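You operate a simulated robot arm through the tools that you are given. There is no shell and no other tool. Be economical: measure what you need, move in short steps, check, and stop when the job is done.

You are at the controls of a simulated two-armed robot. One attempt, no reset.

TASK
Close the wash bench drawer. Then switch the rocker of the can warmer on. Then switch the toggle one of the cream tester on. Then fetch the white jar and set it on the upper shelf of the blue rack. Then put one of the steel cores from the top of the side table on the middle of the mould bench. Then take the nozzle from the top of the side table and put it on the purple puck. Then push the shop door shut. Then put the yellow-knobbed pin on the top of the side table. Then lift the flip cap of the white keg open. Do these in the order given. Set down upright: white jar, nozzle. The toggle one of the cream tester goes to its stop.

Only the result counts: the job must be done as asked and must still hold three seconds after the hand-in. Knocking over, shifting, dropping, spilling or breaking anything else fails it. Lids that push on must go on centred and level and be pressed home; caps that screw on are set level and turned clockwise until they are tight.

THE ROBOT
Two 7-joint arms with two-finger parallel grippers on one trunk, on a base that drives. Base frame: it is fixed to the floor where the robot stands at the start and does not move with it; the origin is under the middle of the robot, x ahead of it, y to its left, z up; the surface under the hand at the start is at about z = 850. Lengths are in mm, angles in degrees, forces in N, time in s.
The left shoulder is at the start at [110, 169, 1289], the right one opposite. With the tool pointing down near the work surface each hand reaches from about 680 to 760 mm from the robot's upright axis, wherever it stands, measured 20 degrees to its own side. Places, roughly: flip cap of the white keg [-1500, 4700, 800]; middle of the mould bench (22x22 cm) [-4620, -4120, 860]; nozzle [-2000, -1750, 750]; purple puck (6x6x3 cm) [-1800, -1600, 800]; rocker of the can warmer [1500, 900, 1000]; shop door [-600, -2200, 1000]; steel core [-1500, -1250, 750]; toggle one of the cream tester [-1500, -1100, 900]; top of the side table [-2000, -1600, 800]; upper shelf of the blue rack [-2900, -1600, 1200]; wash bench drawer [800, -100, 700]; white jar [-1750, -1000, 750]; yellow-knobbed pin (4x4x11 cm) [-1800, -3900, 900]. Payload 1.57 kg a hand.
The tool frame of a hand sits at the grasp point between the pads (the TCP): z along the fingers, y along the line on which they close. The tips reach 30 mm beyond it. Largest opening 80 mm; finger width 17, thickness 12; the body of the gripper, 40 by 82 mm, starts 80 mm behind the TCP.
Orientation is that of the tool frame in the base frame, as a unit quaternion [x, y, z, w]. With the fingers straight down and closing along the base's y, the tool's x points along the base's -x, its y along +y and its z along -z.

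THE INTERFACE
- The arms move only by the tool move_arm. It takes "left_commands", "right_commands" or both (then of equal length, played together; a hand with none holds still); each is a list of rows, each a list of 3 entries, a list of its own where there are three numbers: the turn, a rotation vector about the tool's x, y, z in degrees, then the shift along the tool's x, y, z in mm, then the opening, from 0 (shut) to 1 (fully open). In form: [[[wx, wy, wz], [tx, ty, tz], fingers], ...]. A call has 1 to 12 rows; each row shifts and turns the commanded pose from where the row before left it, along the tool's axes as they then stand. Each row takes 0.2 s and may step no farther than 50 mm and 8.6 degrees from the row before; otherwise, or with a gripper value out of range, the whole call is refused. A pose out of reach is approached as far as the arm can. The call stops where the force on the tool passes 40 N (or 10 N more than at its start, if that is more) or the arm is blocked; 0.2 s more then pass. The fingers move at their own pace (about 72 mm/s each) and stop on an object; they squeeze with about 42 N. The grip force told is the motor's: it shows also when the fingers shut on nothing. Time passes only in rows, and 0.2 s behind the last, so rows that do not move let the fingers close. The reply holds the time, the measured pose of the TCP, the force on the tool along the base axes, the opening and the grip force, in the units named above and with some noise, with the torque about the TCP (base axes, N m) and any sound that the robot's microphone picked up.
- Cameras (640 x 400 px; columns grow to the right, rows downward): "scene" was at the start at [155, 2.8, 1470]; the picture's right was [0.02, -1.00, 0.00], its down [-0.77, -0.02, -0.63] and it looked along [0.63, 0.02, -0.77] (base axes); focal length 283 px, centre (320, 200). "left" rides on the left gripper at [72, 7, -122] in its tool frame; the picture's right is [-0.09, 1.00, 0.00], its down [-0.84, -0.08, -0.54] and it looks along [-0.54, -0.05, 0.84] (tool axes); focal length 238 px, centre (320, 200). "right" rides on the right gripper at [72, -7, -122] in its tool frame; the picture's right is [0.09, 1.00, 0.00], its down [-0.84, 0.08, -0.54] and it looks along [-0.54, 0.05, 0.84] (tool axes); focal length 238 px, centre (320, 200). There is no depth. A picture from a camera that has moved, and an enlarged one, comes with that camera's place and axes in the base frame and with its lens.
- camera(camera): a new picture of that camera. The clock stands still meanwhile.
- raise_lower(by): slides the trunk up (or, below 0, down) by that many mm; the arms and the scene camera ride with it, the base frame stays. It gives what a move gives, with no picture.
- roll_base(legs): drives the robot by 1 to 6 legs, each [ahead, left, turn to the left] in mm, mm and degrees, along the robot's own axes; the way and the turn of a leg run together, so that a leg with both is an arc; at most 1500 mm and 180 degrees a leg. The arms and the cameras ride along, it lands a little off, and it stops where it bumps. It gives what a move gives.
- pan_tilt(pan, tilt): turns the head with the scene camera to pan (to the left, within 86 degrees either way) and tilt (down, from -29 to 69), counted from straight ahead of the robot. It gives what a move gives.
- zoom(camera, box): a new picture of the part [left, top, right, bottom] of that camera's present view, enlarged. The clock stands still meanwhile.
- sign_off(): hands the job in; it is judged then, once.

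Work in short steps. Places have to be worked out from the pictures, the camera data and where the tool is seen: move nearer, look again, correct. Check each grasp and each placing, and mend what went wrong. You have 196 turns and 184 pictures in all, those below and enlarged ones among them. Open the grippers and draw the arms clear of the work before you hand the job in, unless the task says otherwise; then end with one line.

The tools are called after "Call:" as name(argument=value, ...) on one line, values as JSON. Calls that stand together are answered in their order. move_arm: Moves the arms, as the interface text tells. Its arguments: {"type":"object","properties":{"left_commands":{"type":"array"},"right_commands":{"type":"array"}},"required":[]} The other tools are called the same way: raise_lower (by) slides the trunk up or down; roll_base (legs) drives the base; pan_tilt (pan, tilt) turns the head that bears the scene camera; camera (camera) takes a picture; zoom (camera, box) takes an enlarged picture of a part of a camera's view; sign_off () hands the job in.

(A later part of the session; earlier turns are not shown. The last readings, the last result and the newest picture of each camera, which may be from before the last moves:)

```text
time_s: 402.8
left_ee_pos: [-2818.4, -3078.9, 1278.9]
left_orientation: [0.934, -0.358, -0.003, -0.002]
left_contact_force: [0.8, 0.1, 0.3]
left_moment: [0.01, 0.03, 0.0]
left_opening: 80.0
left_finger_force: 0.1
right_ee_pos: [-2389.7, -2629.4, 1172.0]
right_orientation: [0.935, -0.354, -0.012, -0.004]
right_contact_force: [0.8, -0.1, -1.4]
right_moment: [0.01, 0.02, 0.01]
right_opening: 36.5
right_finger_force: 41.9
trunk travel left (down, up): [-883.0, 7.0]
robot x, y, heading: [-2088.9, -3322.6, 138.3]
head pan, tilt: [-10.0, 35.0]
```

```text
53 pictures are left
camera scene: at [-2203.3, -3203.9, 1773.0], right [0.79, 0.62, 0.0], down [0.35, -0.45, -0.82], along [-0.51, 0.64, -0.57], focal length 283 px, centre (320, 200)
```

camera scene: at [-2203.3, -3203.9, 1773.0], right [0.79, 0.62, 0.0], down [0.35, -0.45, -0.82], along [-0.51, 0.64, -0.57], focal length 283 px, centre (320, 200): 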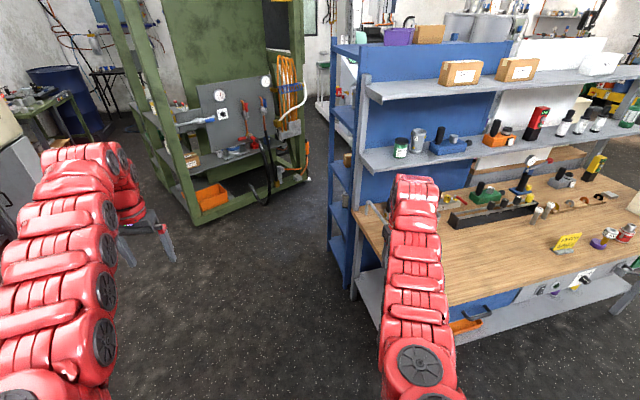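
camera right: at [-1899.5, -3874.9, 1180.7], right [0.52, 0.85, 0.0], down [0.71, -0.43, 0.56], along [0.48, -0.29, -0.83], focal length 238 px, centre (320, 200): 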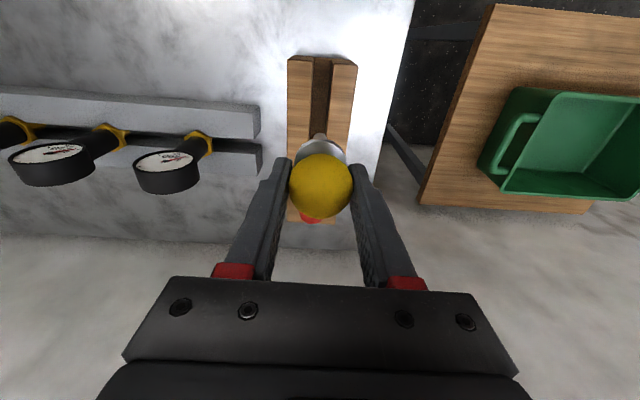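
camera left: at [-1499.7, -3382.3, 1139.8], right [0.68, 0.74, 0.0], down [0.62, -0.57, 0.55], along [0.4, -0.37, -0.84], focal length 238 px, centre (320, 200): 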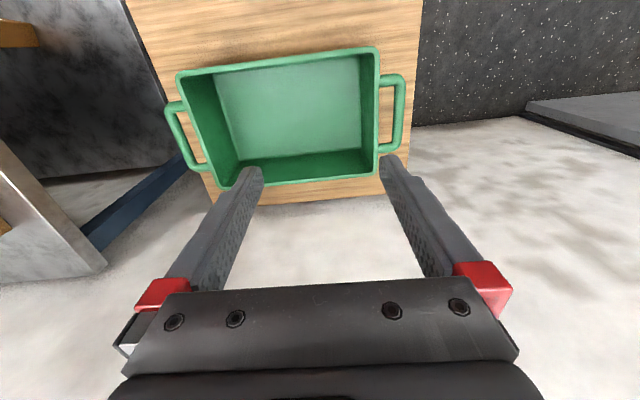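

The base touched the desk behind it while backing. I move ahead off it, square up, go right along the table, and then back off where it is clear.

Call:
roll_base(legs=[[100, 0, 0], [0, 0, 5.9], [0, -760, 0], [-200, 0, 0]])

Call:
pan_tilt(pan=86, tilt=25)

Call:
camera(camera="scene")

```text
time_s: 409.3
left_ee_pos: [-2316.1, -2594.0, 1275.4]
left_orientation: [0.949, -0.314, -0.002, -0.001]
left_contact_force: [-0.1, 1.0, -0.1]
left_moment: [-0.03, 0.0, 0.05]
left_opening: 80.1
left_finger_force: 0.1
right_ee_pos: [-1930.9, -2105.3, 1168.2]
right_orientation: [0.951, -0.31, -0.01, -0.001]
right_contact_force: [0.0, 0.8, -1.5]
right_moment: [-0.02, 0.02, 0.04]
right_opening: 36.8
right_finger_force: 42.2
trunk travel left (down, up): [-883.0, 7.0]
robot x, y, heading: [-1565.7, -2773.6, 143.8]
head pan, tilt: [-10.0, 35.0]
```

```text
time_s: 411.0
left_ee_pos: [-2315.0, -2593.8, 1276.7]
left_orientation: [0.949, -0.314, -0.002, -0.001]
left_contact_force: [0.1, 0.5, 0.1]
left_moment: [-0.03, 0.0, 0.01]
left_opening: 80.0
left_finger_force: 0.0
right_ee_pos: [-1929.3, -2106.5, 1170.2]
right_orientation: [0.951, -0.31, -0.011, -0.002]
right_contact_force: [0.0, -0.4, -0.7]
right_moment: [0.02, 0.03, -0.01]
right_opening: 36.8
right_finger_force: 42.0
trunk travel left (down, up): [-883.0, 7.0]
robot x, y, heading: [-1564.3, -2773.7, 143.7]
head pan, tilt: [85.9, 25.0]
```

```text
52 pictures are left
camera scene: at [-1690.1, -2793.7, 1788.3], right [-0.76, 0.65, 0.0], down [0.27, 0.32, -0.91], along [-0.59, -0.69, -0.42], focal length 283 px, centre (320, 200)
```

scene: 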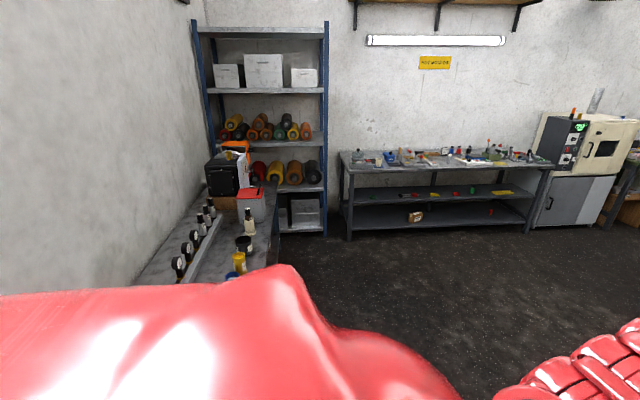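

Everything on the desk still stands as before. Now I pitch the right hand forward to about 82°, so the pin lies nearly horizontal.

Call:
move_arm(right_commands=[[[0, -7.5, 0], [-25, 0, 0], 0], [[0, -7.5, 0], [-25, 0, 0], 0], [[0, -7.5, 0], [-25, 0, 0], 0], [[0, -7.5, 0], [-25, 0, 0], 0], [[0, -7.5, 0], [-25, 0, 0], 0], [[0, -7.5, 0], [-25, 0, 0], 0], [[0, -7.5, 0], [-25, 0, 0], 0], [[0, -7.5, 0], [-25, 0, 0], 0], [[0, -7.5, 0], [-25, 0, 0], 0], [[0, -7.5, 0], [-25, 0, 0], 0], [[0, -7.5, 0], [-25, 0, 0], 0]])

Call:
pan_tilt(pan=-10, tilt=40)

Call:
camera(camera="scene")

Call:
camera(camera="right")

```text
time_s: 413.4
left_ee_pos: [-2314.2, -2595.2, 1277.1]
left_orientation: [0.949, -0.314, -0.003, -0.001]
left_contact_force: [0.0, 0.4, 0.0]
left_moment: [0.02, -0.03, -0.01]
left_opening: 80.1
left_finger_force: 0.1
right_ee_pos: [-2088.4, -1991.5, 1328.5]
right_orientation: [0.707, -0.231, -0.636, -0.206]
right_contact_force: [-0.9, -0.4, -1.3]
right_moment: [-0.01, -0.03, -0.01]
right_opening: 36.5
right_finger_force: 42.3
trunk travel left (down, up): [-883.0, 7.0]
robot x, y, heading: [-1560.9, -2772.4, 143.9]
head pan, tilt: [85.9, 25.0]
```

```text
time_s: 415.1
left_ee_pos: [-2314.2, -2594.5, 1277.9]
left_orientation: [0.949, -0.315, -0.003, -0.001]
left_contact_force: [0.6, -0.1, 0.7]
left_moment: [-0.01, -0.01, 0.0]
left_opening: 79.9
left_finger_force: 0.0
right_ee_pos: [-2089.0, -1990.9, 1328.5]
right_orientation: [0.707, -0.231, -0.636, -0.206]
right_contact_force: [0.5, -0.3, -1.5]
right_moment: [0.01, -0.01, -0.01]
right_opening: 36.5
right_finger_force: 41.8
trunk travel left (down, up): [-883.0, 7.0]
robot x, y, heading: [-1564.5, -2770.0, 143.9]
head pan, tilt: [-10.0, 40.0]
```

```text
51 pictures are left
camera scene: at [-1688.8, -2662.3, 1765.0], right [0.72, 0.69, 0.0], down [0.44, -0.46, -0.77], along [-0.53, 0.55, -0.64], focal length 283 px, centre (320, 200)
```

scene: 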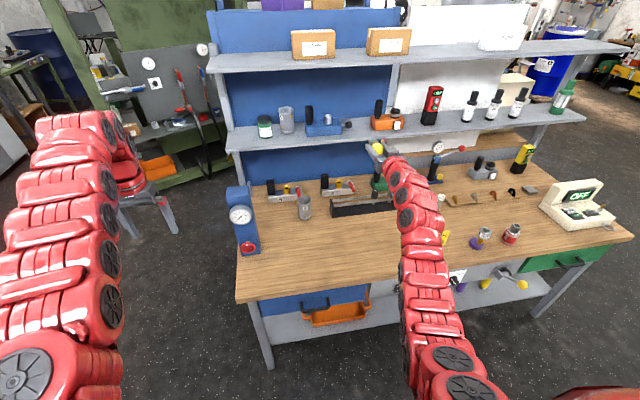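

```text
50 pictures are left
camera right: at [-1979.6, -2059.5, 1270.8], right [-0.58, -0.81, -0.09], down [0.32, -0.32, 0.89], along [-0.75, 0.49, 0.45], focal length 238 px, centre (320, 200)
```

right: 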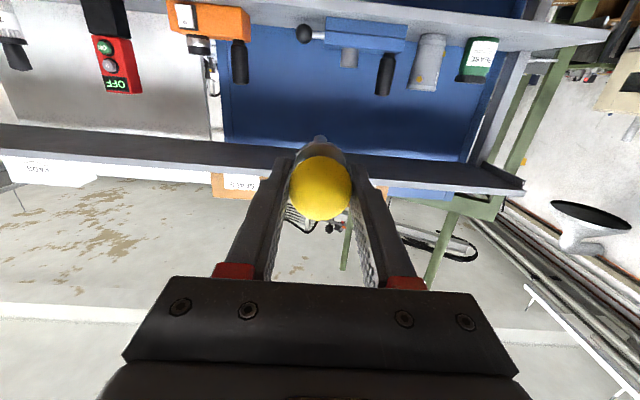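

The pin lies nearly level, over a free area of the table. I back 60 mm so the wrist camera stays outside the edge, and lower the trunk to just above the top.

Call:
roll_base(legs=[[-60, 0, 0]])

Call:
raise_lower(by=-480)

Call:
camera(camera="scene")

Call:
camera(camera="right")

```text
time_s: 416.1
left_ee_pos: [-2271.9, -2623.8, 1273.2]
left_orientation: [0.949, -0.314, 0.0, 0.0]
left_contact_force: [-1.0, 1.3, -0.6]
left_moment: [-0.03, -0.04, -0.01]
left_opening: 79.8
left_finger_force: 0.0
right_ee_pos: [-2046.9, -2019.8, 1324.3]
right_orientation: [0.709, -0.232, -0.634, -0.205]
right_contact_force: [-0.4, 1.5, -2.7]
right_moment: [0.05, 0.04, -0.01]
right_opening: 36.7
right_finger_force: 42.1
trunk travel left (down, up): [-883.0, 7.0]
robot x, y, heading: [-1515.5, -2804.3, 143.7]
head pan, tilt: [-10.0, 40.0]
```

```text
refused: -480 is not a number from -400 to 400
```

```text
49 pictures are left
camera scene: at [-1648.7, -2691.7, 1764.0], right [0.72, 0.69, 0.0], down [0.45, -0.47, -0.76], along [-0.53, 0.55, -0.65], focal length 283 px, centre (320, 200)
```

scene: 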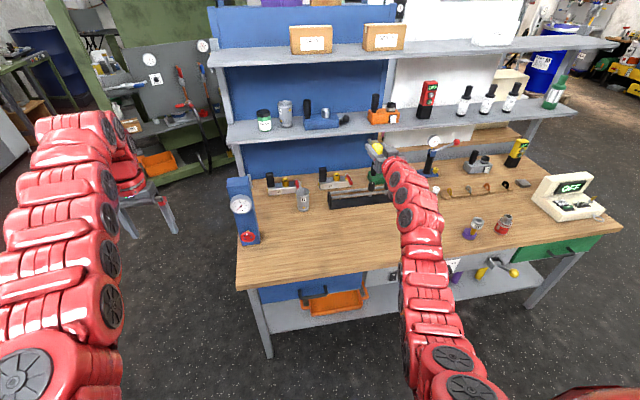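

```text
48 pictures are left
camera right: at [-1937.9, -2090.7, 1266.6], right [-0.58, -0.81, -0.09], down [0.31, -0.32, 0.89], along [-0.75, 0.49, 0.44], focal length 238 px, centre (320, 200)
```

right: 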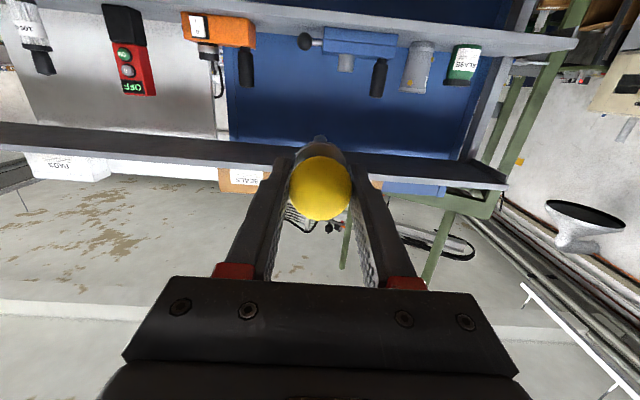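

The descent must be split. I lower 400, then 80, and look.

Call:
raise_lower(by=-400)

Call:
raise_lower(by=-80)

Call:
camera(camera="scene")

Call:
camera(camera="right")

```text
time_s: 419.9
left_ee_pos: [-2267.0, -2629.4, 877.7]
left_orientation: [0.949, -0.314, -0.003, -0.001]
left_contact_force: [-0.3, -0.2, 1.0]
left_moment: [-0.01, -0.03, 0.02]
left_opening: 80.1
left_finger_force: 0.1
right_ee_pos: [-2041.7, -2025.2, 929.2]
right_orientation: [0.707, -0.232, -0.635, -0.206]
right_contact_force: [-0.6, 0.1, -1.3]
right_moment: [-0.01, 0.0, 0.01]
right_opening: 36.7
right_finger_force: 42.1
trunk travel left (down, up): [-483.0, 407.0]
robot x, y, heading: [-1515.2, -2805.5, 143.6]
head pan, tilt: [-10.0, 40.0]
```

```text
time_s: 421.1
left_ee_pos: [-2267.3, -2629.5, 798.9]
left_orientation: [0.95, -0.313, -0.003, 0.0]
left_contact_force: [0.2, 0.3, -0.5]
left_moment: [0.02, 0.0, 0.01]
left_opening: 80.0
left_finger_force: 0.0
right_ee_pos: [-2040.5, -2025.4, 849.9]
right_orientation: [0.708, -0.231, -0.635, -0.205]
right_contact_force: [-0.1, -0.1, -0.5]
right_moment: [-0.01, -0.03, 0.02]
right_opening: 36.4
right_finger_force: 42.0
trunk travel left (down, up): [-403.0, 487.0]
robot x, y, heading: [-1515.2, -2810.4, 143.4]
head pan, tilt: [-10.0, 40.0]
```

```text
47 pictures are left
camera scene: at [-1641.4, -2697.1, 1285.1], right [0.72, 0.69, 0.0], down [0.44, -0.46, -0.77], along [-0.53, 0.55, -0.64], focal length 283 px, centre (320, 200)
```

scene: 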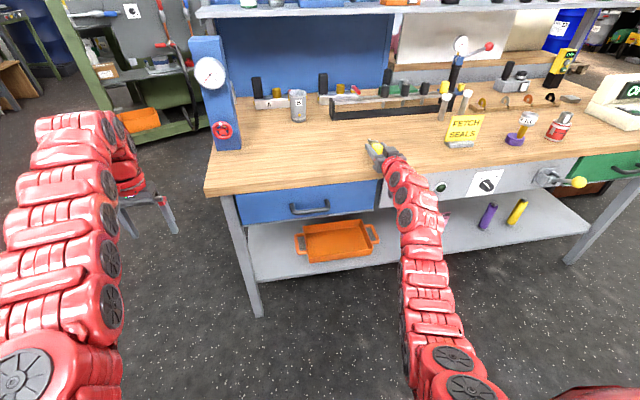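

```text
46 pictures are left
camera right: at [-1932.8, -2094.5, 791.1], right [-0.58, -0.81, -0.09], down [0.32, -0.32, 0.89], along [-0.75, 0.49, 0.45], focal length 238 px, centre (320, 200)
```

right: 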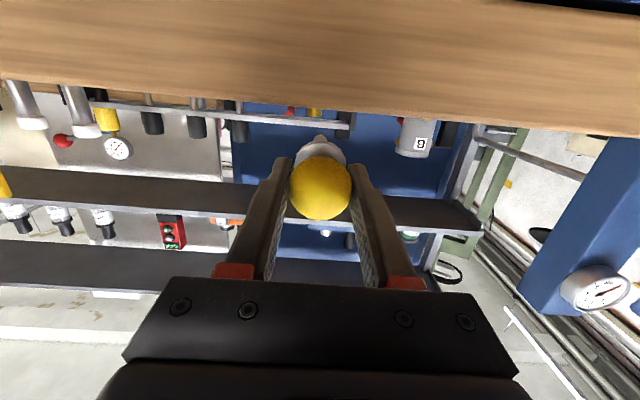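

Call:
raise_lower(by=-35)

Call:
move_arm(right_commands=[[[0, 0, 0], [3, 0, 0], 0], [[0, 0, 0], [3, 0, 0], 0], [[0, 0, 0], [0, 0, 0], 0]])

Call:
zoom(camera="scene", box=[310, 100, 470, 200])

```text
time_s: 421.9
left_ee_pos: [-2265.8, -2630.5, 764.2]
left_orientation: [0.949, -0.314, -0.004, -0.002]
left_contact_force: [-0.1, 0.1, 0.3]
left_moment: [0.0, 0.02, -0.01]
left_opening: 80.2
left_finger_force: 0.1
right_ee_pos: [-2040.6, -2025.0, 822.4]
right_orientation: [0.704, -0.229, -0.64, -0.208]
right_contact_force: [-6.8, 8.7, 25.3]
right_moment: [0.57, 0.8, -0.11]
right_opening: 36.4
right_finger_force: 41.9
trunk travel left (down, up): [-368.0, 522.0]
robot x, y, heading: [-1513.8, -2804.9, 143.4]
head pan, tilt: [-10.0, 40.0]
```

```text
time_s: 422.4
left_ee_pos: [-2267.0, -2630.6, 763.0]
left_orientation: [0.949, -0.315, -0.004, -0.001]
left_contact_force: [0.1, -1.7, -0.1]
left_moment: [0.01, 0.01, 0.0]
left_opening: 80.2
left_finger_force: 0.1
right_ee_pos: [-2040.4, -2027.4, 820.1]
right_orientation: [0.702, -0.23, -0.641, -0.209]
right_contact_force: [-5.4, 5.0, 12.9]
right_moment: [0.12, 0.1, 0.0]
right_opening: 36.8
right_finger_force: 42.3
trunk travel left (down, up): [-368.0, 522.0]
robot x, y, heading: [-1516.8, -2806.4, 143.5]
head pan, tilt: [-10.0, 40.0]
stopped in row 2 (right hand): the force on the tool passed its limit at 42 N (the readings are from after the stop); the commanded pose is now the measured one
```

```text
4.00 times, centred on (390, 150) of scene
camera zoom: at [-1640.9, -2698.2, 1249.9], right [0.72, 0.69, 0.0], down [0.44, -0.46, -0.77], along [-0.53, 0.55, -0.64], focal length 1133 px, centre (40, 400)
```

zoom: 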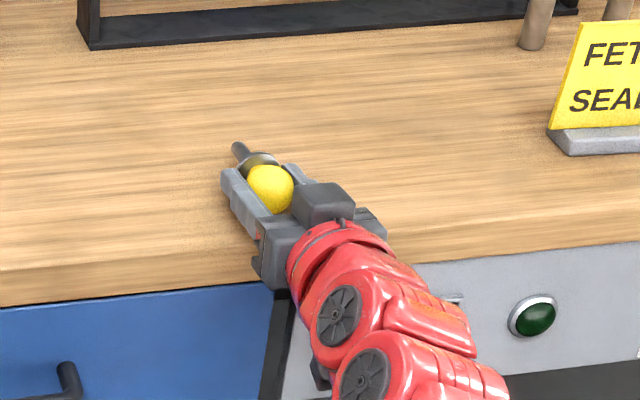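

Contact: the pin's collar rests on the top. I ease off, open slowly, and withdraw straight back.

Call:
move_arm(right_commands=[[[0, 0, 0], [-1, 0, 0], 0], [[0, 0, 0], [0, 0, 0], 0.55], [[0, 0, 0], [0, 0, 0], 0.65], [[0, 0, 0], [0, 0, 0], 0.7], [[0, 0, 0], [0, 0, -15], 0.75], [[0, 0, 0], [0, 0, -35], 0.75], [[0, 0, 0], [0, 0, -35], 0.75]])

Call:
zoom(camera="scene", box=[310, 100, 470, 200])

```text
time_s: 424.0
left_ee_pos: [-2266.4, -2629.2, 762.7]
left_orientation: [0.95, -0.314, -0.002, -0.001]
left_contact_force: [-0.6, 0.4, -0.1]
left_moment: [-0.02, 0.01, 0.06]
left_opening: 79.9
left_finger_force: 0.0
right_ee_pos: [-1974.0, -2074.2, 825.5]
right_orientation: [0.704, -0.232, -0.638, -0.208]
right_contact_force: [-1.3, -0.2, 0.1]
right_moment: [-0.01, 0.01, 0.02]
right_opening: 60.0
right_finger_force: 0.1
trunk travel left (down, up): [-368.0, 522.0]
robot x, y, heading: [-1514.1, -2808.4, 143.4]
head pan, tilt: [-10.0, 40.0]
```

```text
4.00 times, centred on (390, 150) of scene
camera zoom: at [-1641.2, -2697.2, 1250.1], right [0.72, 0.69, 0.0], down [0.44, -0.46, -0.77], along [-0.53, 0.55, -0.64], focal length 1133 px, centre (40, 400)
```

zoom: 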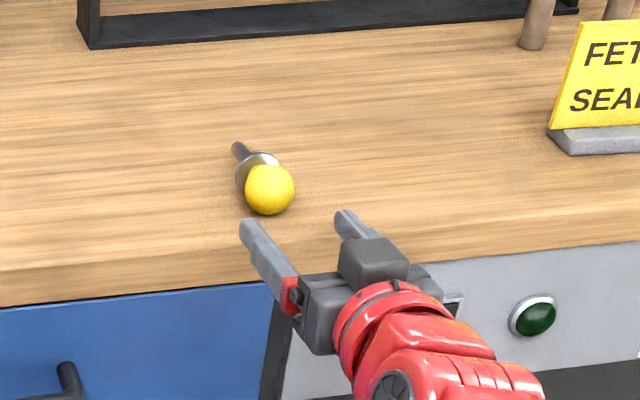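

The pin lies on the side table. I restore the arm and trunk before the long drive to the white keg.

Call:
raise_lower(by=235)

Call:
move_arm(right_commands=[[[0, 7.5, 0], [25, 0, 0], 1], [[0, 7.5, 0], [25, 0, 0], 1], [[0, 7.5, 0], [25, 0, 0], 1], [[0, 7.5, 0], [25, 0, 0], 1], [[0, 7.5, 0], [25, 0, 0], 1], [[0, 7.5, 0], [25, 0, 0], 1], [[0, 7.5, 0], [25, 0, 0], 1], [[0, 7.5, 0], [25, 0, 0], 1], [[0, 7.5, 0], [25, 0, 0], 1], [[0, 7.5, 0], [25, 0, 0], 1], [[0, 7.5, 0], [25, 0, 0], 1]])

```text
time_s: 426.5
left_ee_pos: [-2267.4, -2629.8, 997.4]
left_orientation: [0.949, -0.314, -0.002, -0.001]
left_contact_force: [-0.3, 0.4, 0.2]
left_moment: [0.01, -0.01, -0.02]
left_opening: 80.0
left_finger_force: 0.1
right_ee_pos: [-1975.0, -2074.1, 1059.3]
right_orientation: [0.704, -0.231, -0.639, -0.209]
right_contact_force: [0.0, 0.0, 0.5]
right_moment: [0.01, 0.0, -0.02]
right_opening: 60.0
right_finger_force: 0.1
trunk travel left (down, up): [-603.0, 287.0]
robot x, y, heading: [-1516.3, -2808.4, 143.8]
head pan, tilt: [-10.0, 40.0]
```

```text
time_s: 428.9
left_ee_pos: [-2267.7, -2629.2, 998.0]
left_orientation: [0.949, -0.314, -0.003, 0.0]
left_contact_force: [-0.5, -0.7, -0.8]
left_moment: [0.01, -0.01, -0.03]
left_opening: 80.0
left_finger_force: 0.1
right_ee_pos: [-1836.9, -2177.1, 875.9]
right_orientation: [0.95, -0.312, -0.016, -0.004]
right_contact_force: [-0.1, -0.1, 0.6]
right_moment: [0.02, 0.01, 0.0]
right_opening: 79.8
right_finger_force: 0.0
trunk travel left (down, up): [-603.0, 287.0]
robot x, y, heading: [-1513.9, -2809.0, 143.7]
head pan, tilt: [-10.0, 40.0]
```

Call:
move_arm(right_commands=[[[0, 0, 0], [0, 0, -40], 1], [[0, 0, 0], [0, 0, -40], 1], [[0, 0, 0], [0, 0, -40], 1]])

Call:
roll_base(legs=[[0, 0, -89.5], [750, 110, 0], [750, 90, 0], [818, 15, 0], [1153, 795, 0]])

Call:
pan_tilt(pan=50, tilt=15)

Call:
camera(camera="scene")

```text
time_s: 429.7
left_ee_pos: [-2267.6, -2630.7, 997.4]
left_orientation: [0.949, -0.314, -0.004, -0.002]
left_contact_force: [0.4, -0.3, 0.6]
left_moment: [-0.03, 0.0, -0.01]
left_opening: 79.6
left_finger_force: 0.1
right_ee_pos: [-1832.8, -2178.7, 996.0]
right_orientation: [0.951, -0.309, -0.017, -0.004]
right_contact_force: [0.5, -0.1, -0.5]
right_moment: [0.02, 0.02, 0.02]
right_opening: 79.9
right_finger_force: 0.1
trunk travel left (down, up): [-603.0, 287.0]
robot x, y, heading: [-1520.5, -2806.5, 143.8]
head pan, tilt: [-10.0, 40.0]
```

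```text
time_s: 451.9
left_ee_pos: [-394.9, 1425.8, 998.0]
left_orientation: [-0.494, 0.869, 0.001, 0.003]
left_contact_force: [0.1, -0.1, 0.4]
left_moment: [0.0, 0.0, -0.02]
left_opening: 79.9
left_finger_force: 0.0
right_ee_pos: [98.9, 1039.6, 995.8]
right_orientation: [-0.498, 0.867, 0.01, 0.014]
right_contact_force: [0.3, -0.2, -0.5]
right_moment: [-0.03, -0.02, 0.02]
right_opening: 79.9
right_finger_force: 0.1
trunk travel left (down, up): [-603.0, 287.0]
robot x, y, heading: [-497.2, 662.9, 59.4]
head pan, tilt: [-10.0, 40.0]
```

```text
time_s: 453.2
left_ee_pos: [-394.8, 1425.3, 997.8]
left_orientation: [-0.494, 0.869, 0.001, 0.002]
left_contact_force: [-0.2, 0.1, 0.1]
left_moment: [0.01, 0.0, 0.01]
left_opening: 80.0
left_finger_force: 0.1
right_ee_pos: [99.4, 1039.0, 994.3]
right_orientation: [-0.498, 0.867, 0.009, 0.014]
right_contact_force: [-0.1, 0.4, -0.4]
right_moment: [0.01, 0.04, 0.03]
right_opening: 79.8
right_finger_force: 0.1
trunk travel left (down, up): [-603.0, 287.0]
robot x, y, heading: [-495.2, 659.3, 59.5]
head pan, tilt: [50.0, 15.0]
```

```text
43 pictures are left
camera scene: at [-487.0, 819.2, 1524.6], right [0.94, 0.33, 0.0], down [0.09, -0.24, -0.97], along [-0.32, 0.91, -0.26], focal length 283 px, centre (320, 200)
```

scene: 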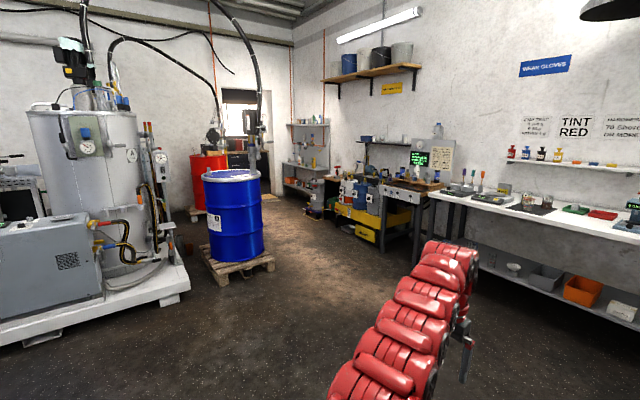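

Call:
zoom(camera="scene", box=[270, 110, 450, 250])

```text
2.86 times, centred on (360, 180) of scene
camera zoom: at [-487.0, 819.2, 1524.6], right [0.94, 0.33, 0.0], down [0.09, -0.24, -0.97], along [-0.32, 0.91, -0.26], focal length 810 px, centre (206, 257)
```

zoom: 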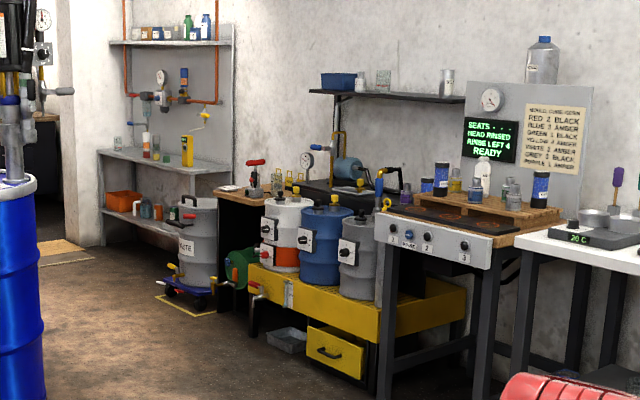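

The white keg with a cap stands on the yellow stand by the far wall, near (-1500, 4700). I square to that wall and drive there, keeping clear of the drum pallet.

Call:
roll_base(legs=[[0, 0, -5.3], [850, 1000, 0], [850, 1000, 0], [30, 840, 0]])

Call:
pan_tilt(pan=10, tilt=25)

Call:
camera(camera="scene")

```text
time_s: 470.4
left_ee_pos: [-1604.1, 4453.5, 997.9]
left_orientation: [-0.452, 0.892, 0.001, 0.003]
left_contact_force: [0.5, -0.3, 0.3]
left_moment: [0.01, 0.01, -0.04]
left_opening: 80.0
left_finger_force: 0.0
right_ee_pos: [-1150.9, 4018.0, 995.5]
right_orientation: [-0.455, 0.89, 0.009, 0.014]
right_contact_force: [0.7, 1.2, 0.5]
right_moment: [-0.05, -0.01, 0.02]
right_opening: 80.2
right_finger_force: 0.0
trunk travel left (down, up): [-603.0, 287.0]
robot x, y, heading: [-1779.0, 3703.5, 54.0]
head pan, tilt: [50.0, 15.0]
```

```text
time_s: 471.5
left_ee_pos: [-1605.7, 4451.6, 998.3]
left_orientation: [-0.453, 0.892, 0.001, 0.002]
left_contact_force: [0.1, 0.0, -0.2]
left_moment: [-0.02, -0.03, 0.05]
left_opening: 80.0
left_finger_force: 0.1
right_ee_pos: [-1150.3, 4018.8, 994.0]
right_orientation: [-0.454, 0.891, 0.009, 0.014]
right_contact_force: [-0.1, 0.4, 0.9]
right_moment: [0.03, -0.01, 0.0]
right_opening: 79.9
right_finger_force: 0.1
trunk travel left (down, up): [-603.0, 287.0]
robot x, y, heading: [-1779.1, 3701.4, 54.0]
head pan, tilt: [10.0, 25.0]
```

```text
41 pictures are left
camera scene: at [-1692.9, 3849.0, 1508.4], right [0.9, -0.44, 0.0], down [-0.19, -0.38, -0.91], along [0.4, 0.81, -0.42], focal length 283 px, centre (320, 200)
```

scene: 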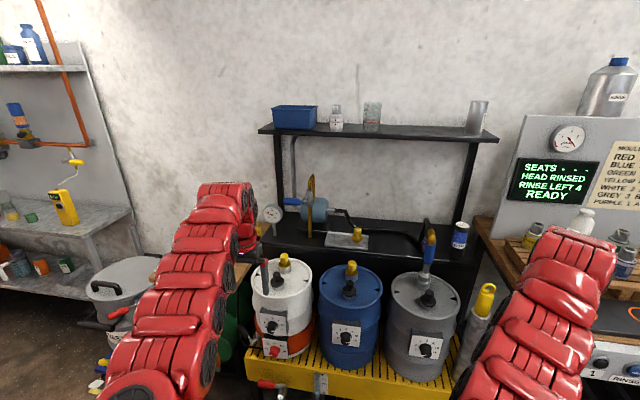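

Call:
zoom(camera="scene", box=[230, 235, 400, 365])

Call:
camera(camera="left")

```text
3.08 times, centred on (315, 300) of scene
camera zoom: at [-1692.9, 3849.0, 1508.4], right [0.9, -0.44, 0.0], down [-0.19, -0.38, -0.91], along [0.4, 0.81, -0.42], focal length 872 px, centre (335, -108)
```

zoom: 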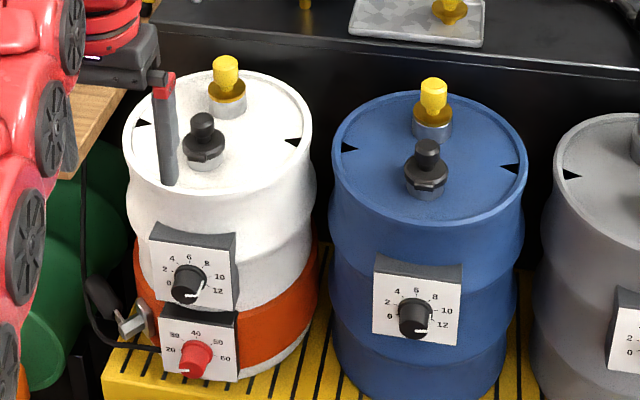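

```text
39 pictures are left
camera left: at [-1652.3, 4396.4, 1119.7], right [-0.75, 0.66, 0.0], down [0.56, 0.63, 0.55], along [0.36, 0.41, -0.84], focal length 238 px, centre (320, 200)
```

left: 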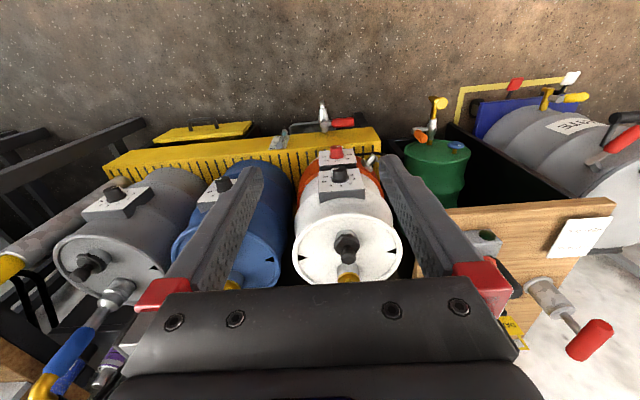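

Call:
zoom(camera="scene", box=[248, 240, 328, 310])

Call:
zoom(camera="left", box=[280, 140, 420, 300])

```text
5.71 times, centred on (288, 275) of scene
camera zoom: at [-1692.9, 3849.0, 1508.4], right [0.9, -0.44, 0.0], down [-0.19, -0.38, -0.91], along [0.4, 0.81, -0.42], focal length 1619 px, centre (503, -229)
```

zoom: 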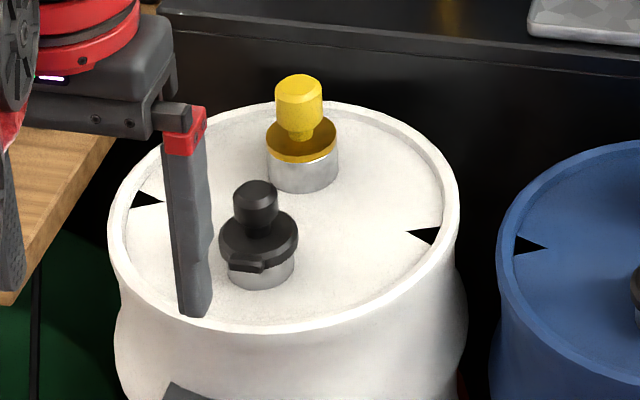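

```text
2.50 times, centred on (350, 220) of left
camera zoom: at [-1652.3, 4396.4, 1119.7], right [-0.75, 0.66, 0.0], down [0.56, 0.63, 0.55], along [0.36, 0.41, -0.84], focal length 596 px, centre (245, 150)
```

zoom: 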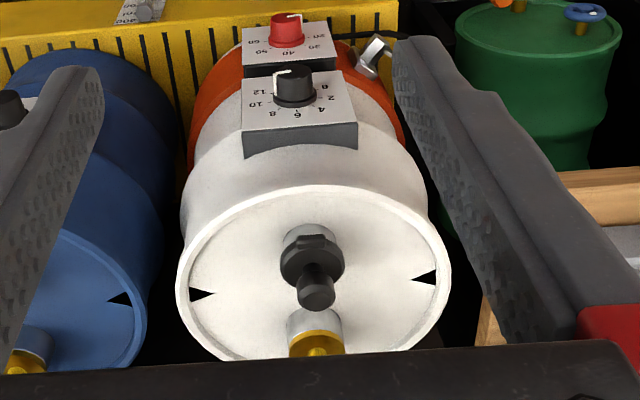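

The black disk cap with a tab and knob sits at about (-1459, 4704, 745). I swing the right arm aside, so it doesn't reach over the next table, then drive closer.

Call:
move_arm(right_commands=[[[0, 0, 3.75], [7.4, -37.9, 0], 1], [[0, 0, 3.75], [7.4, -37.9, 0], 1], [[0, 0, 3.75], [7.4, -37.9, 0], 1], [[0, 0, 3.75], [7.4, -37.9, 0], 1], [[0, 0, 3.75], [7.4, -37.9, 0], 1], [[0, 0, 3.75], [7.4, -37.9, 0], 1], [[0, 0, 3.75], [7.4, -37.9, 0], 1], [[0, 0, 3.75], [7.4, -37.9, 0], 1], [[0, 0, 3.75], [7.4, -37.9, 0], 1], [[0, 0, 3.75], [7.4, -37.9, 0], 1], [[0, 0, 3.75], [7.4, -37.9, 0], 1], [[0, 0, 3.75], [7.4, -37.9, 0], 1]])

Call:
roll_base(legs=[[200, 25, 0]])

Call:
pan_tilt(pan=10, tilt=45)

Call:
camera(camera="left")

Call:
camera(camera="scene")

```text
time_s: 474.1
left_ee_pos: [-1603.4, 4449.8, 998.3]
left_orientation: [-0.452, 0.892, 0.003, 0.002]
left_contact_force: [0.7, -0.9, 0.7]
left_moment: [-0.01, -0.03, -0.01]
left_opening: 80.1
left_finger_force: 0.1
right_ee_pos: [-976.1, 3600.2, 985.1]
right_orientation: [-0.079, 0.997, 0.014, 0.011]
right_contact_force: [0.5, -0.1, 0.5]
right_moment: [0.03, 0.01, 0.02]
right_opening: 80.0
right_finger_force: 0.1
trunk travel left (down, up): [-603.0, 287.0]
robot x, y, heading: [-1780.3, 3698.6, 53.9]
head pan, tilt: [10.0, 25.0]
```

```text
time_s: 475.7
left_ee_pos: [-1511.8, 4626.6, 997.7]
left_orientation: [-0.453, 0.891, 0.001, 0.003]
left_contact_force: [-0.5, 0.5, 0.2]
left_moment: [-0.02, 0.02, 0.0]
left_opening: 80.0
left_finger_force: 0.2
right_ee_pos: [-879.1, 3779.2, 986.0]
right_orientation: [-0.081, 0.997, 0.013, 0.01]
right_contact_force: [-0.4, 0.2, 0.5]
right_moment: [-0.06, 0.03, -0.02]
right_opening: 80.1
right_finger_force: 0.1
trunk travel left (down, up): [-603.0, 287.0]
robot x, y, heading: [-1681.4, 3871.7, 54.1]
head pan, tilt: [10.0, 25.0]
```

```text
time_s: 476.5
left_ee_pos: [-1512.4, 4626.6, 997.9]
left_orientation: [-0.455, 0.891, 0.002, 0.003]
left_contact_force: [-0.6, 0.2, -1.3]
left_moment: [-0.02, -0.04, 0.02]
left_opening: 79.8
left_finger_force: 0.1
right_ee_pos: [-879.4, 3777.5, 986.0]
right_orientation: [-0.081, 0.997, 0.013, 0.01]
right_contact_force: [0.2, 0.0, -0.5]
right_moment: [0.01, -0.03, 0.01]
right_opening: 80.2
right_finger_force: 0.0
trunk travel left (down, up): [-603.0, 287.0]
robot x, y, heading: [-1679.9, 3874.2, 54.6]
head pan, tilt: [10.0, 45.0]
```

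```text
36 pictures are left
camera left: at [-1559.6, 4571.5, 1120.0], right [-0.75, 0.66, 0.0], down [0.55, 0.63, 0.55], along [0.36, 0.41, -0.84], focal length 238 px, centre (320, 200)
```

left: 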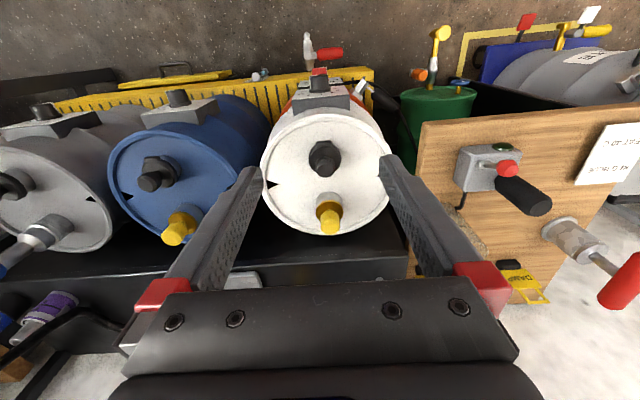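

```text
35 pictures are left
camera scene: at [-1602.2, 4014.0, 1477.9], right [0.9, -0.43, 0.0], down [-0.31, -0.64, -0.71], along [0.31, 0.64, -0.71], focal length 283 px, centre (320, 200)
```

scene: 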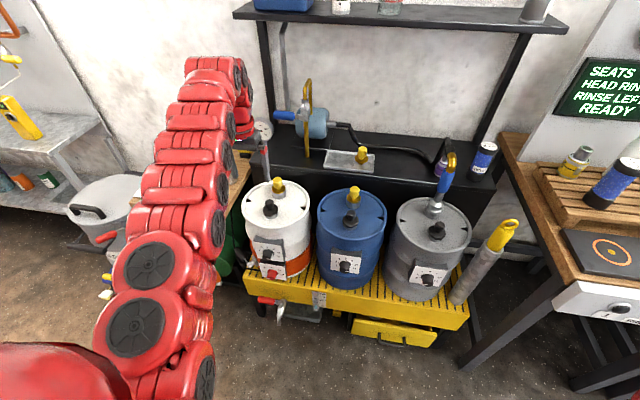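

Call:
zoom(camera="left", box=[270, 120, 390, 240])

Call:
zoom(camera="scene", box=[236, 170, 316, 240])

```text
3.33 times, centred on (330, 180) of left
camera zoom: at [-1559.6, 4571.5, 1120.0], right [-0.75, 0.66, 0.0], down [0.55, 0.63, 0.55], along [0.36, 0.41, -0.84], focal length 794 px, centre (287, 267)
```

zoom: 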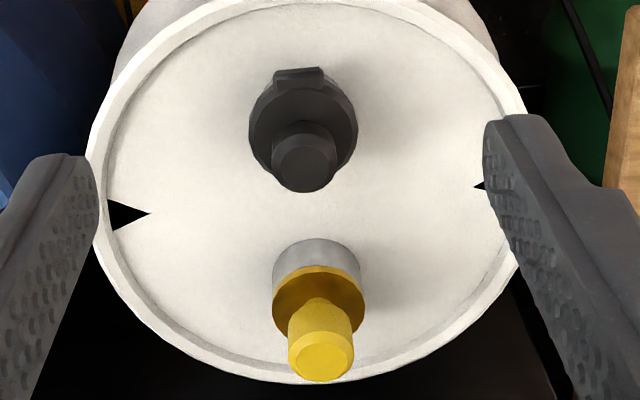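

```text
5.71 times, centred on (276, 205) of scene
camera zoom: at [-1602.2, 4014.0, 1477.9], right [0.9, -0.43, 0.0], down [-0.31, -0.64, -0.71], along [0.31, 0.64, -0.71], focal length 1619 px, centre (571, 171)
```

zoom: 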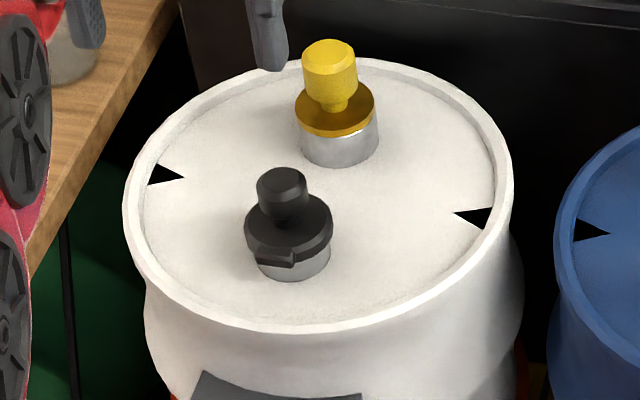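

The black disk cap with a front tab looks like the flip cap, but the hinge side matters. I move over it and rotate the hand 90° to see it from the side.

Call:
roll_base(legs=[[70, 0, 0]])

Call:
move_arm(left_commands=[[[0, 0, 8.2], [0, 0, 0], 1], [[0, 0, 8.2], [0, 0, 0], 1], [[0, 0, 8.2], [0, 0, 0], 1], [[0, 0, 8.2], [0, 0, 0], 1], [[0, 0, 8.2], [0, 0, 0], 1], [[0, 0, 8.2], [0, 0, 0], 1], [[0, 0, 8.2], [0, 0, 0], 1], [[0, 0, 8.2], [0, 0, 0], 1], [[0, 0, 8.2], [0, 0, 0], 1], [[0, 0, 8.2], [0, 0, 0], 1], [[0, 0, 8.0], [0, 0, 0], 1]])

Call:
camera(camera="left")

```text
time_s: 477.5
left_ee_pos: [-1470.8, 4683.5, 997.6]
left_orientation: [-0.454, 0.891, 0.001, 0.002]
left_contact_force: [0.2, 0.9, -0.2]
left_moment: [-0.01, 0.02, -0.04]
left_opening: 80.1
left_finger_force: 0.0
right_ee_pos: [-838.1, 3834.9, 984.3]
right_orientation: [-0.081, 0.997, 0.013, 0.01]
right_contact_force: [0.5, 0.2, 0.1]
right_moment: [0.02, 0.03, -0.03]
right_opening: 80.0
right_finger_force: 0.2
trunk travel left (down, up): [-603.0, 287.0]
robot x, y, heading: [-1639.8, 3934.1, 54.4]
head pan, tilt: [10.0, 45.0]
```

```text
time_s: 479.9
left_ee_pos: [-1471.6, 4683.4, 997.4]
left_orientation: [0.311, 0.951, 0.003, 0.001]
left_contact_force: [-0.2, -0.3, 0.4]
left_moment: [0.01, -0.02, -0.02]
left_opening: 80.1
left_finger_force: 0.0
right_ee_pos: [-838.9, 3835.0, 985.0]
right_orientation: [-0.081, 0.997, 0.013, 0.01]
right_contact_force: [0.1, 0.5, -0.1]
right_moment: [-0.02, 0.01, 0.0]
right_opening: 79.9
right_finger_force: 0.0
trunk travel left (down, up): [-603.0, 287.0]
robot x, y, heading: [-1643.0, 3931.4, 54.3]
head pan, tilt: [10.0, 45.0]
```

```text
32 pictures are left
camera left: at [-1525.4, 4730.4, 1120.2], right [0.66, 0.75, 0.01], down [0.63, -0.56, 0.54], along [0.41, -0.35, -0.84], focal length 238 px, centre (320, 200)
```

left: 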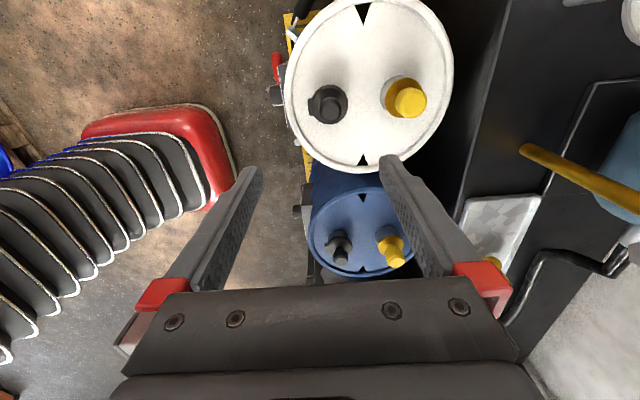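

Call:
zoom(camera="left", box=[290, 70, 440, 140])

```text
4.27 times, centred on (365, 105) of left
camera zoom: at [-1525.4, 4730.4, 1120.2], right [0.66, 0.75, 0.01], down [0.63, -0.56, 0.54], along [0.41, -0.35, -0.84], focal length 1017 px, centre (128, 605)
```

zoom: 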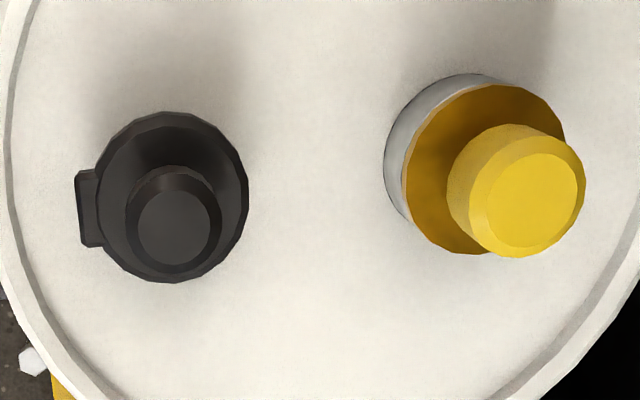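

The blue keg's black plug has no tab, so the white keg's tabbed black lid is the flip cap. I rotate the hand back, centre over the knob, and lower.

Call:
move_arm(left_commands=[[[0, 0, -8.2], [0, 0, 0], 1], [[0, 0, -8.2], [0, 0, 0], 1], [[0, 0, -8.2], [0, 0, 0], 1], [[0, 0, -8.2], [0, 0, 0], 1], [[0, 0, -8.2], [0, 0, 0], 1], [[0, 0, -8.2], [0, 0, 0], 1], [[0, 0, -8.2], [0, 0, 0], 1], [[0, 0, -8.2], [0, 0, 0], 1], [[0, 0, -8.2], [0, 0, 0], 0.6], [[0, 0, -8.2], [0, 0, 0], 0.6], [[0, 0, -8.0], [-18, 0, 0], 0.6]])

Call:
raise_lower(by=-140)

Call:
camera(camera="left")

Call:
zoom(camera="scene", box=[200, 150, 360, 290])

```text
time_s: 482.3
left_ee_pos: [-1465.9, 4678.1, 995.7]
left_orientation: [-0.423, 0.906, 0.002, 0.002]
left_contact_force: [0.9, 0.1, 0.4]
left_moment: [0.01, -0.01, 0.01]
left_opening: 47.9
left_finger_force: 0.0
left hand out of reach, approached as far as the arm can: row 11
right_ee_pos: [-839.3, 3836.3, 985.6]
right_orientation: [-0.082, 0.996, 0.013, 0.011]
right_contact_force: [-0.3, -1.1, 0.1]
right_moment: [0.01, 0.01, -0.01]
right_opening: 80.3
right_finger_force: 0.0
trunk travel left (down, up): [-603.0, 287.0]
robot x, y, heading: [-1642.1, 3932.9, 54.4]
head pan, tilt: [10.0, 45.0]
```

```text
time_s: 484.0
left_ee_pos: [-1466.5, 4678.8, 855.3]
left_orientation: [-0.422, 0.906, 0.002, 0.002]
left_contact_force: [0.4, 0.1, 0.5]
left_moment: [0.01, -0.01, -0.03]
left_opening: 47.9
left_finger_force: 0.0
right_ee_pos: [-839.2, 3834.8, 845.8]
right_orientation: [-0.081, 0.997, 0.014, 0.011]
right_contact_force: [0.3, 0.1, -0.4]
right_moment: [0.0, -0.01, -0.02]
right_opening: 80.1
right_finger_force: 0.1
trunk travel left (down, up): [-463.0, 427.0]
robot x, y, heading: [-1641.0, 3929.6, 54.3]
head pan, tilt: [10.0, 45.0]
```

```text
30 pictures are left
camera left: at [-1517.3, 4626.5, 977.7], right [-0.7, 0.71, 0.0], down [0.6, 0.59, 0.55], along [0.39, 0.39, -0.84], focal length 238 px, centre (320, 200)
```

left: 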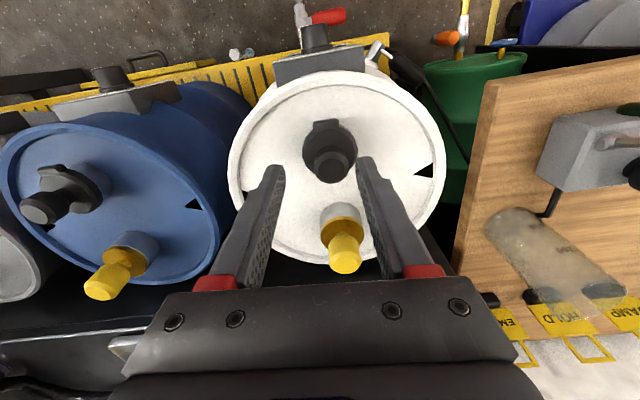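

```text
2.86 times, centred on (280, 220) of scene
camera zoom: at [-1561.5, 4070.4, 1337.9], right [0.9, -0.43, 0.0], down [-0.31, -0.64, -0.71], along [0.31, 0.64, -0.71], focal length 810 px, centre (434, 143)
```

zoom: 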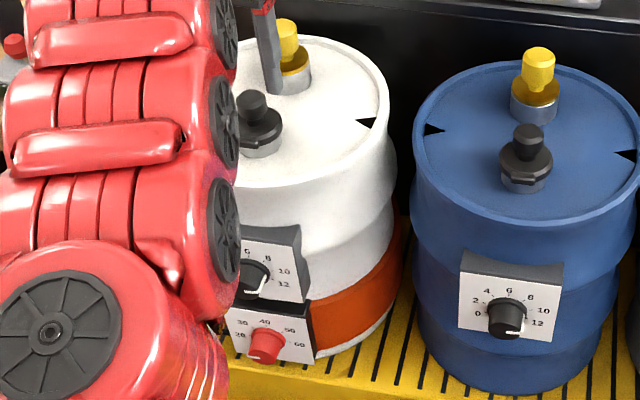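

The knob top is at about (-1462, 4696, 782). I bring the base 40 mm closer and adjust the hand back over the knob.

Call:
roll_base(legs=[[40, 6, 0]])

Call:
move_arm(left_commands=[[[0, 0, -4], [24, 0, 0], 0.6], [[0, 0, 0], [0, 0, 20], 0.6], [[0, 0, 0], [0, 0, 0], 0.6]])

Call:
camera(camera="left")

```text
time_s: 484.9
left_ee_pos: [-1447.2, 4714.6, 853.5]
left_orientation: [-0.423, 0.906, 0.001, 0.0]
left_contact_force: [0.4, 0.4, 0.0]
left_moment: [-0.09, 0.01, 0.01]
left_opening: 48.2
left_finger_force: 0.1
right_ee_pos: [-819.7, 3870.0, 844.6]
right_orientation: [-0.081, 0.997, 0.013, 0.01]
right_contact_force: [-0.8, 0.8, -0.3]
right_moment: [0.0, 0.05, 0.02]
right_opening: 79.8
right_finger_force: 0.1
trunk travel left (down, up): [-463.0, 427.0]
robot x, y, heading: [-1623.7, 3971.3, 54.1]
head pan, tilt: [10.0, 45.0]
```

```text
time_s: 485.7
left_ee_pos: [-1461.8, 4695.5, 837.2]
left_orientation: [-0.454, 0.891, 0.002, 0.003]
left_contact_force: [-0.7, -0.4, 0.0]
left_moment: [-0.01, 0.04, 0.02]
left_opening: 47.9
left_finger_force: 0.2
right_ee_pos: [-821.0, 3869.4, 845.3]
right_orientation: [-0.082, 0.997, 0.014, 0.01]
right_contact_force: [1.0, -0.3, 0.2]
right_moment: [0.02, 0.0, 0.01]
right_opening: 79.8
right_finger_force: 0.0
trunk travel left (down, up): [-463.0, 427.0]
robot x, y, heading: [-1620.0, 3963.8, 54.2]
head pan, tilt: [10.0, 45.0]
```

```text
28 pictures are left
camera left: at [-1509.1, 4640.2, 958.6], right [-0.75, 0.66, 0.0], down [0.55, 0.63, 0.55], along [0.36, 0.41, -0.84], focal length 238 px, centre (320, 200)
```

left: 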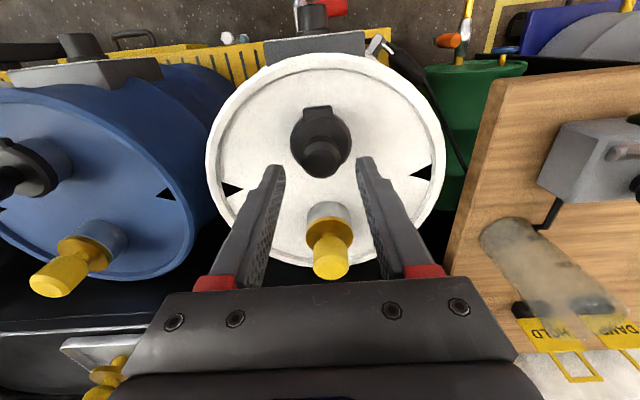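

Aligned over the knob. I lower to straddle it and close.

Call:
move_arm(left_commands=[[[0, 0, 0], [0, 0, 20], 0.6], [[0, 0, 0], [0, 0, 15], 0.6], [[0, 0, 0], [0, 0, 10], 0.6], [[0, 0, 0], [0, 0, 0], 0.6]])

Call:
camera(camera="left")

```text
time_s: 486.7
left_ee_pos: [-1462.1, 4698.1, 794.1]
left_orientation: [-0.454, 0.891, 0.004, 0.006]
left_contact_force: [1.1, 3.5, 28.7]
left_moment: [-0.49, -0.47, 0.2]
left_opening: 46.6
left_finger_force: 0.0
right_ee_pos: [-820.7, 3868.9, 845.9]
right_orientation: [-0.081, 0.997, 0.015, 0.011]
right_contact_force: [0.0, -0.5, 0.5]
right_moment: [-0.01, -0.01, -0.03]
right_opening: 80.2
right_finger_force: 0.0
trunk travel left (down, up): [-463.0, 427.0]
robot x, y, heading: [-1626.6, 3966.1, 54.3]
head pan, tilt: [10.0, 45.0]
```

```text
27 pictures are left
camera left: at [-1509.7, 4641.2, 915.6], right [-0.75, 0.66, 0.0], down [0.55, 0.62, 0.55], along [0.36, 0.42, -0.83], focal length 238 px, centre (320, 200)
```

left: 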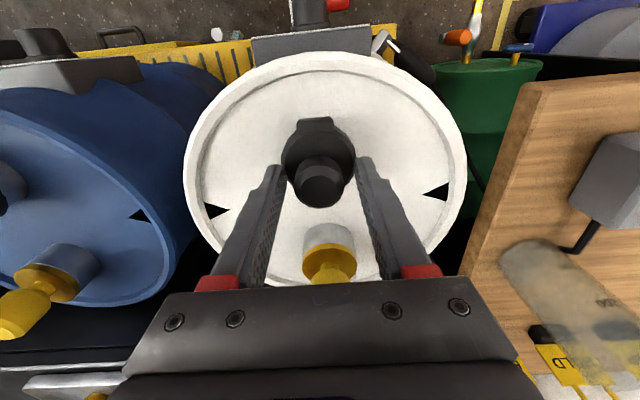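

The fingertips touch the lid disk at z ≈ 764. I rise 4 mm and close on the knob.

Call:
move_arm(left_commands=[[[0, 0, 0], [0, 0, -4.5], 0.6], [[0, 0, 0], [0, 0, 0], 0], [[0, 0, 0], [0, 0, 0], 0], [[0, 0, 0], [0, 0, 0], 0]])

Call:
zoom(camera="left", box=[240, 100, 400, 290])

```text
time_s: 487.7
left_ee_pos: [-1463.2, 4695.9, 792.9]
left_orientation: [-0.453, 0.891, 0.001, 0.0]
left_contact_force: [-1.3, -10.4, -0.9]
left_moment: [-0.54, -0.33, -0.08]
left_opening: 29.9
left_finger_force: 39.0
right_ee_pos: [-820.4, 3869.2, 844.9]
right_orientation: [-0.081, 0.997, 0.013, 0.011]
right_contact_force: [-0.2, -0.1, 0.0]
right_moment: [0.01, 0.0, -0.01]
right_opening: 80.0
right_finger_force: 0.1
trunk travel left (down, up): [-463.0, 427.0]
robot x, y, heading: [-1621.6, 3964.9, 54.2]
head pan, tilt: [10.0, 45.0]
```

```text
2.11 times, centred on (320, 195) of left
camera zoom: at [-1509.6, 4641.2, 916.4], right [-0.75, 0.66, 0.0], down [0.55, 0.63, 0.54], along [0.36, 0.41, -0.84], focal length 502 px, centre (320, 210)
```

zoom: 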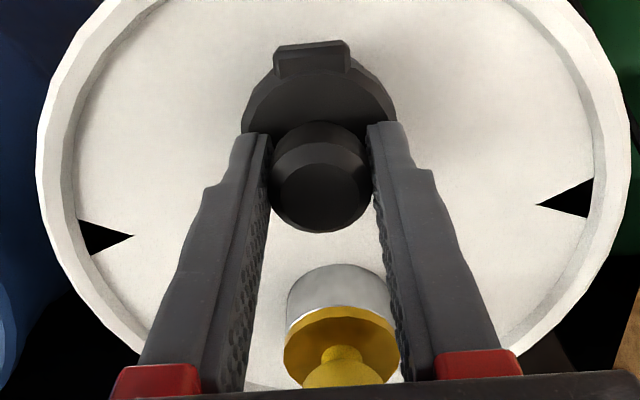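

Gripped (29.9 mm). I lift a few mm to feel which side the hinge is on.

Call:
move_arm(left_commands=[[[0, 0, 0], [0, 0, -3], 0], [[0, 0, 0], [0, 0, -3], 0], [[0, 0, 0], [0, 0, 0], 0]])

Call:
zoom(camera="left", box=[240, 100, 400, 290])

```text
time_s: 488.5
left_ee_pos: [-1461.9, 4697.5, 798.6]
left_orientation: [-0.454, 0.891, 0.0, -0.001]
left_contact_force: [-0.3, -18.0, -27.3]
left_moment: [0.37, 0.32, 0.0]
left_opening: 29.8
left_finger_force: 38.9
right_ee_pos: [-821.8, 3870.0, 845.3]
right_orientation: [-0.081, 0.997, 0.014, 0.01]
right_contact_force: [0.2, -0.1, -0.3]
right_moment: [0.0, -0.01, 0.01]
right_opening: 80.0
right_finger_force: 0.1
trunk travel left (down, up): [-463.0, 427.0]
robot x, y, heading: [-1623.5, 3962.0, 54.0]
head pan, tilt: [10.0, 45.0]
```

```text
2.11 times, centred on (320, 195) of left
camera zoom: at [-1508.8, 4642.2, 921.2], right [-0.75, 0.66, 0.0], down [0.56, 0.63, 0.54], along [0.36, 0.41, -0.84], focal length 502 px, centre (320, 210)
```

zoom: 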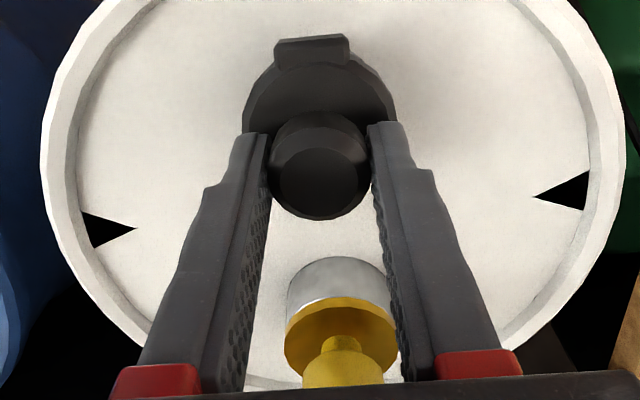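

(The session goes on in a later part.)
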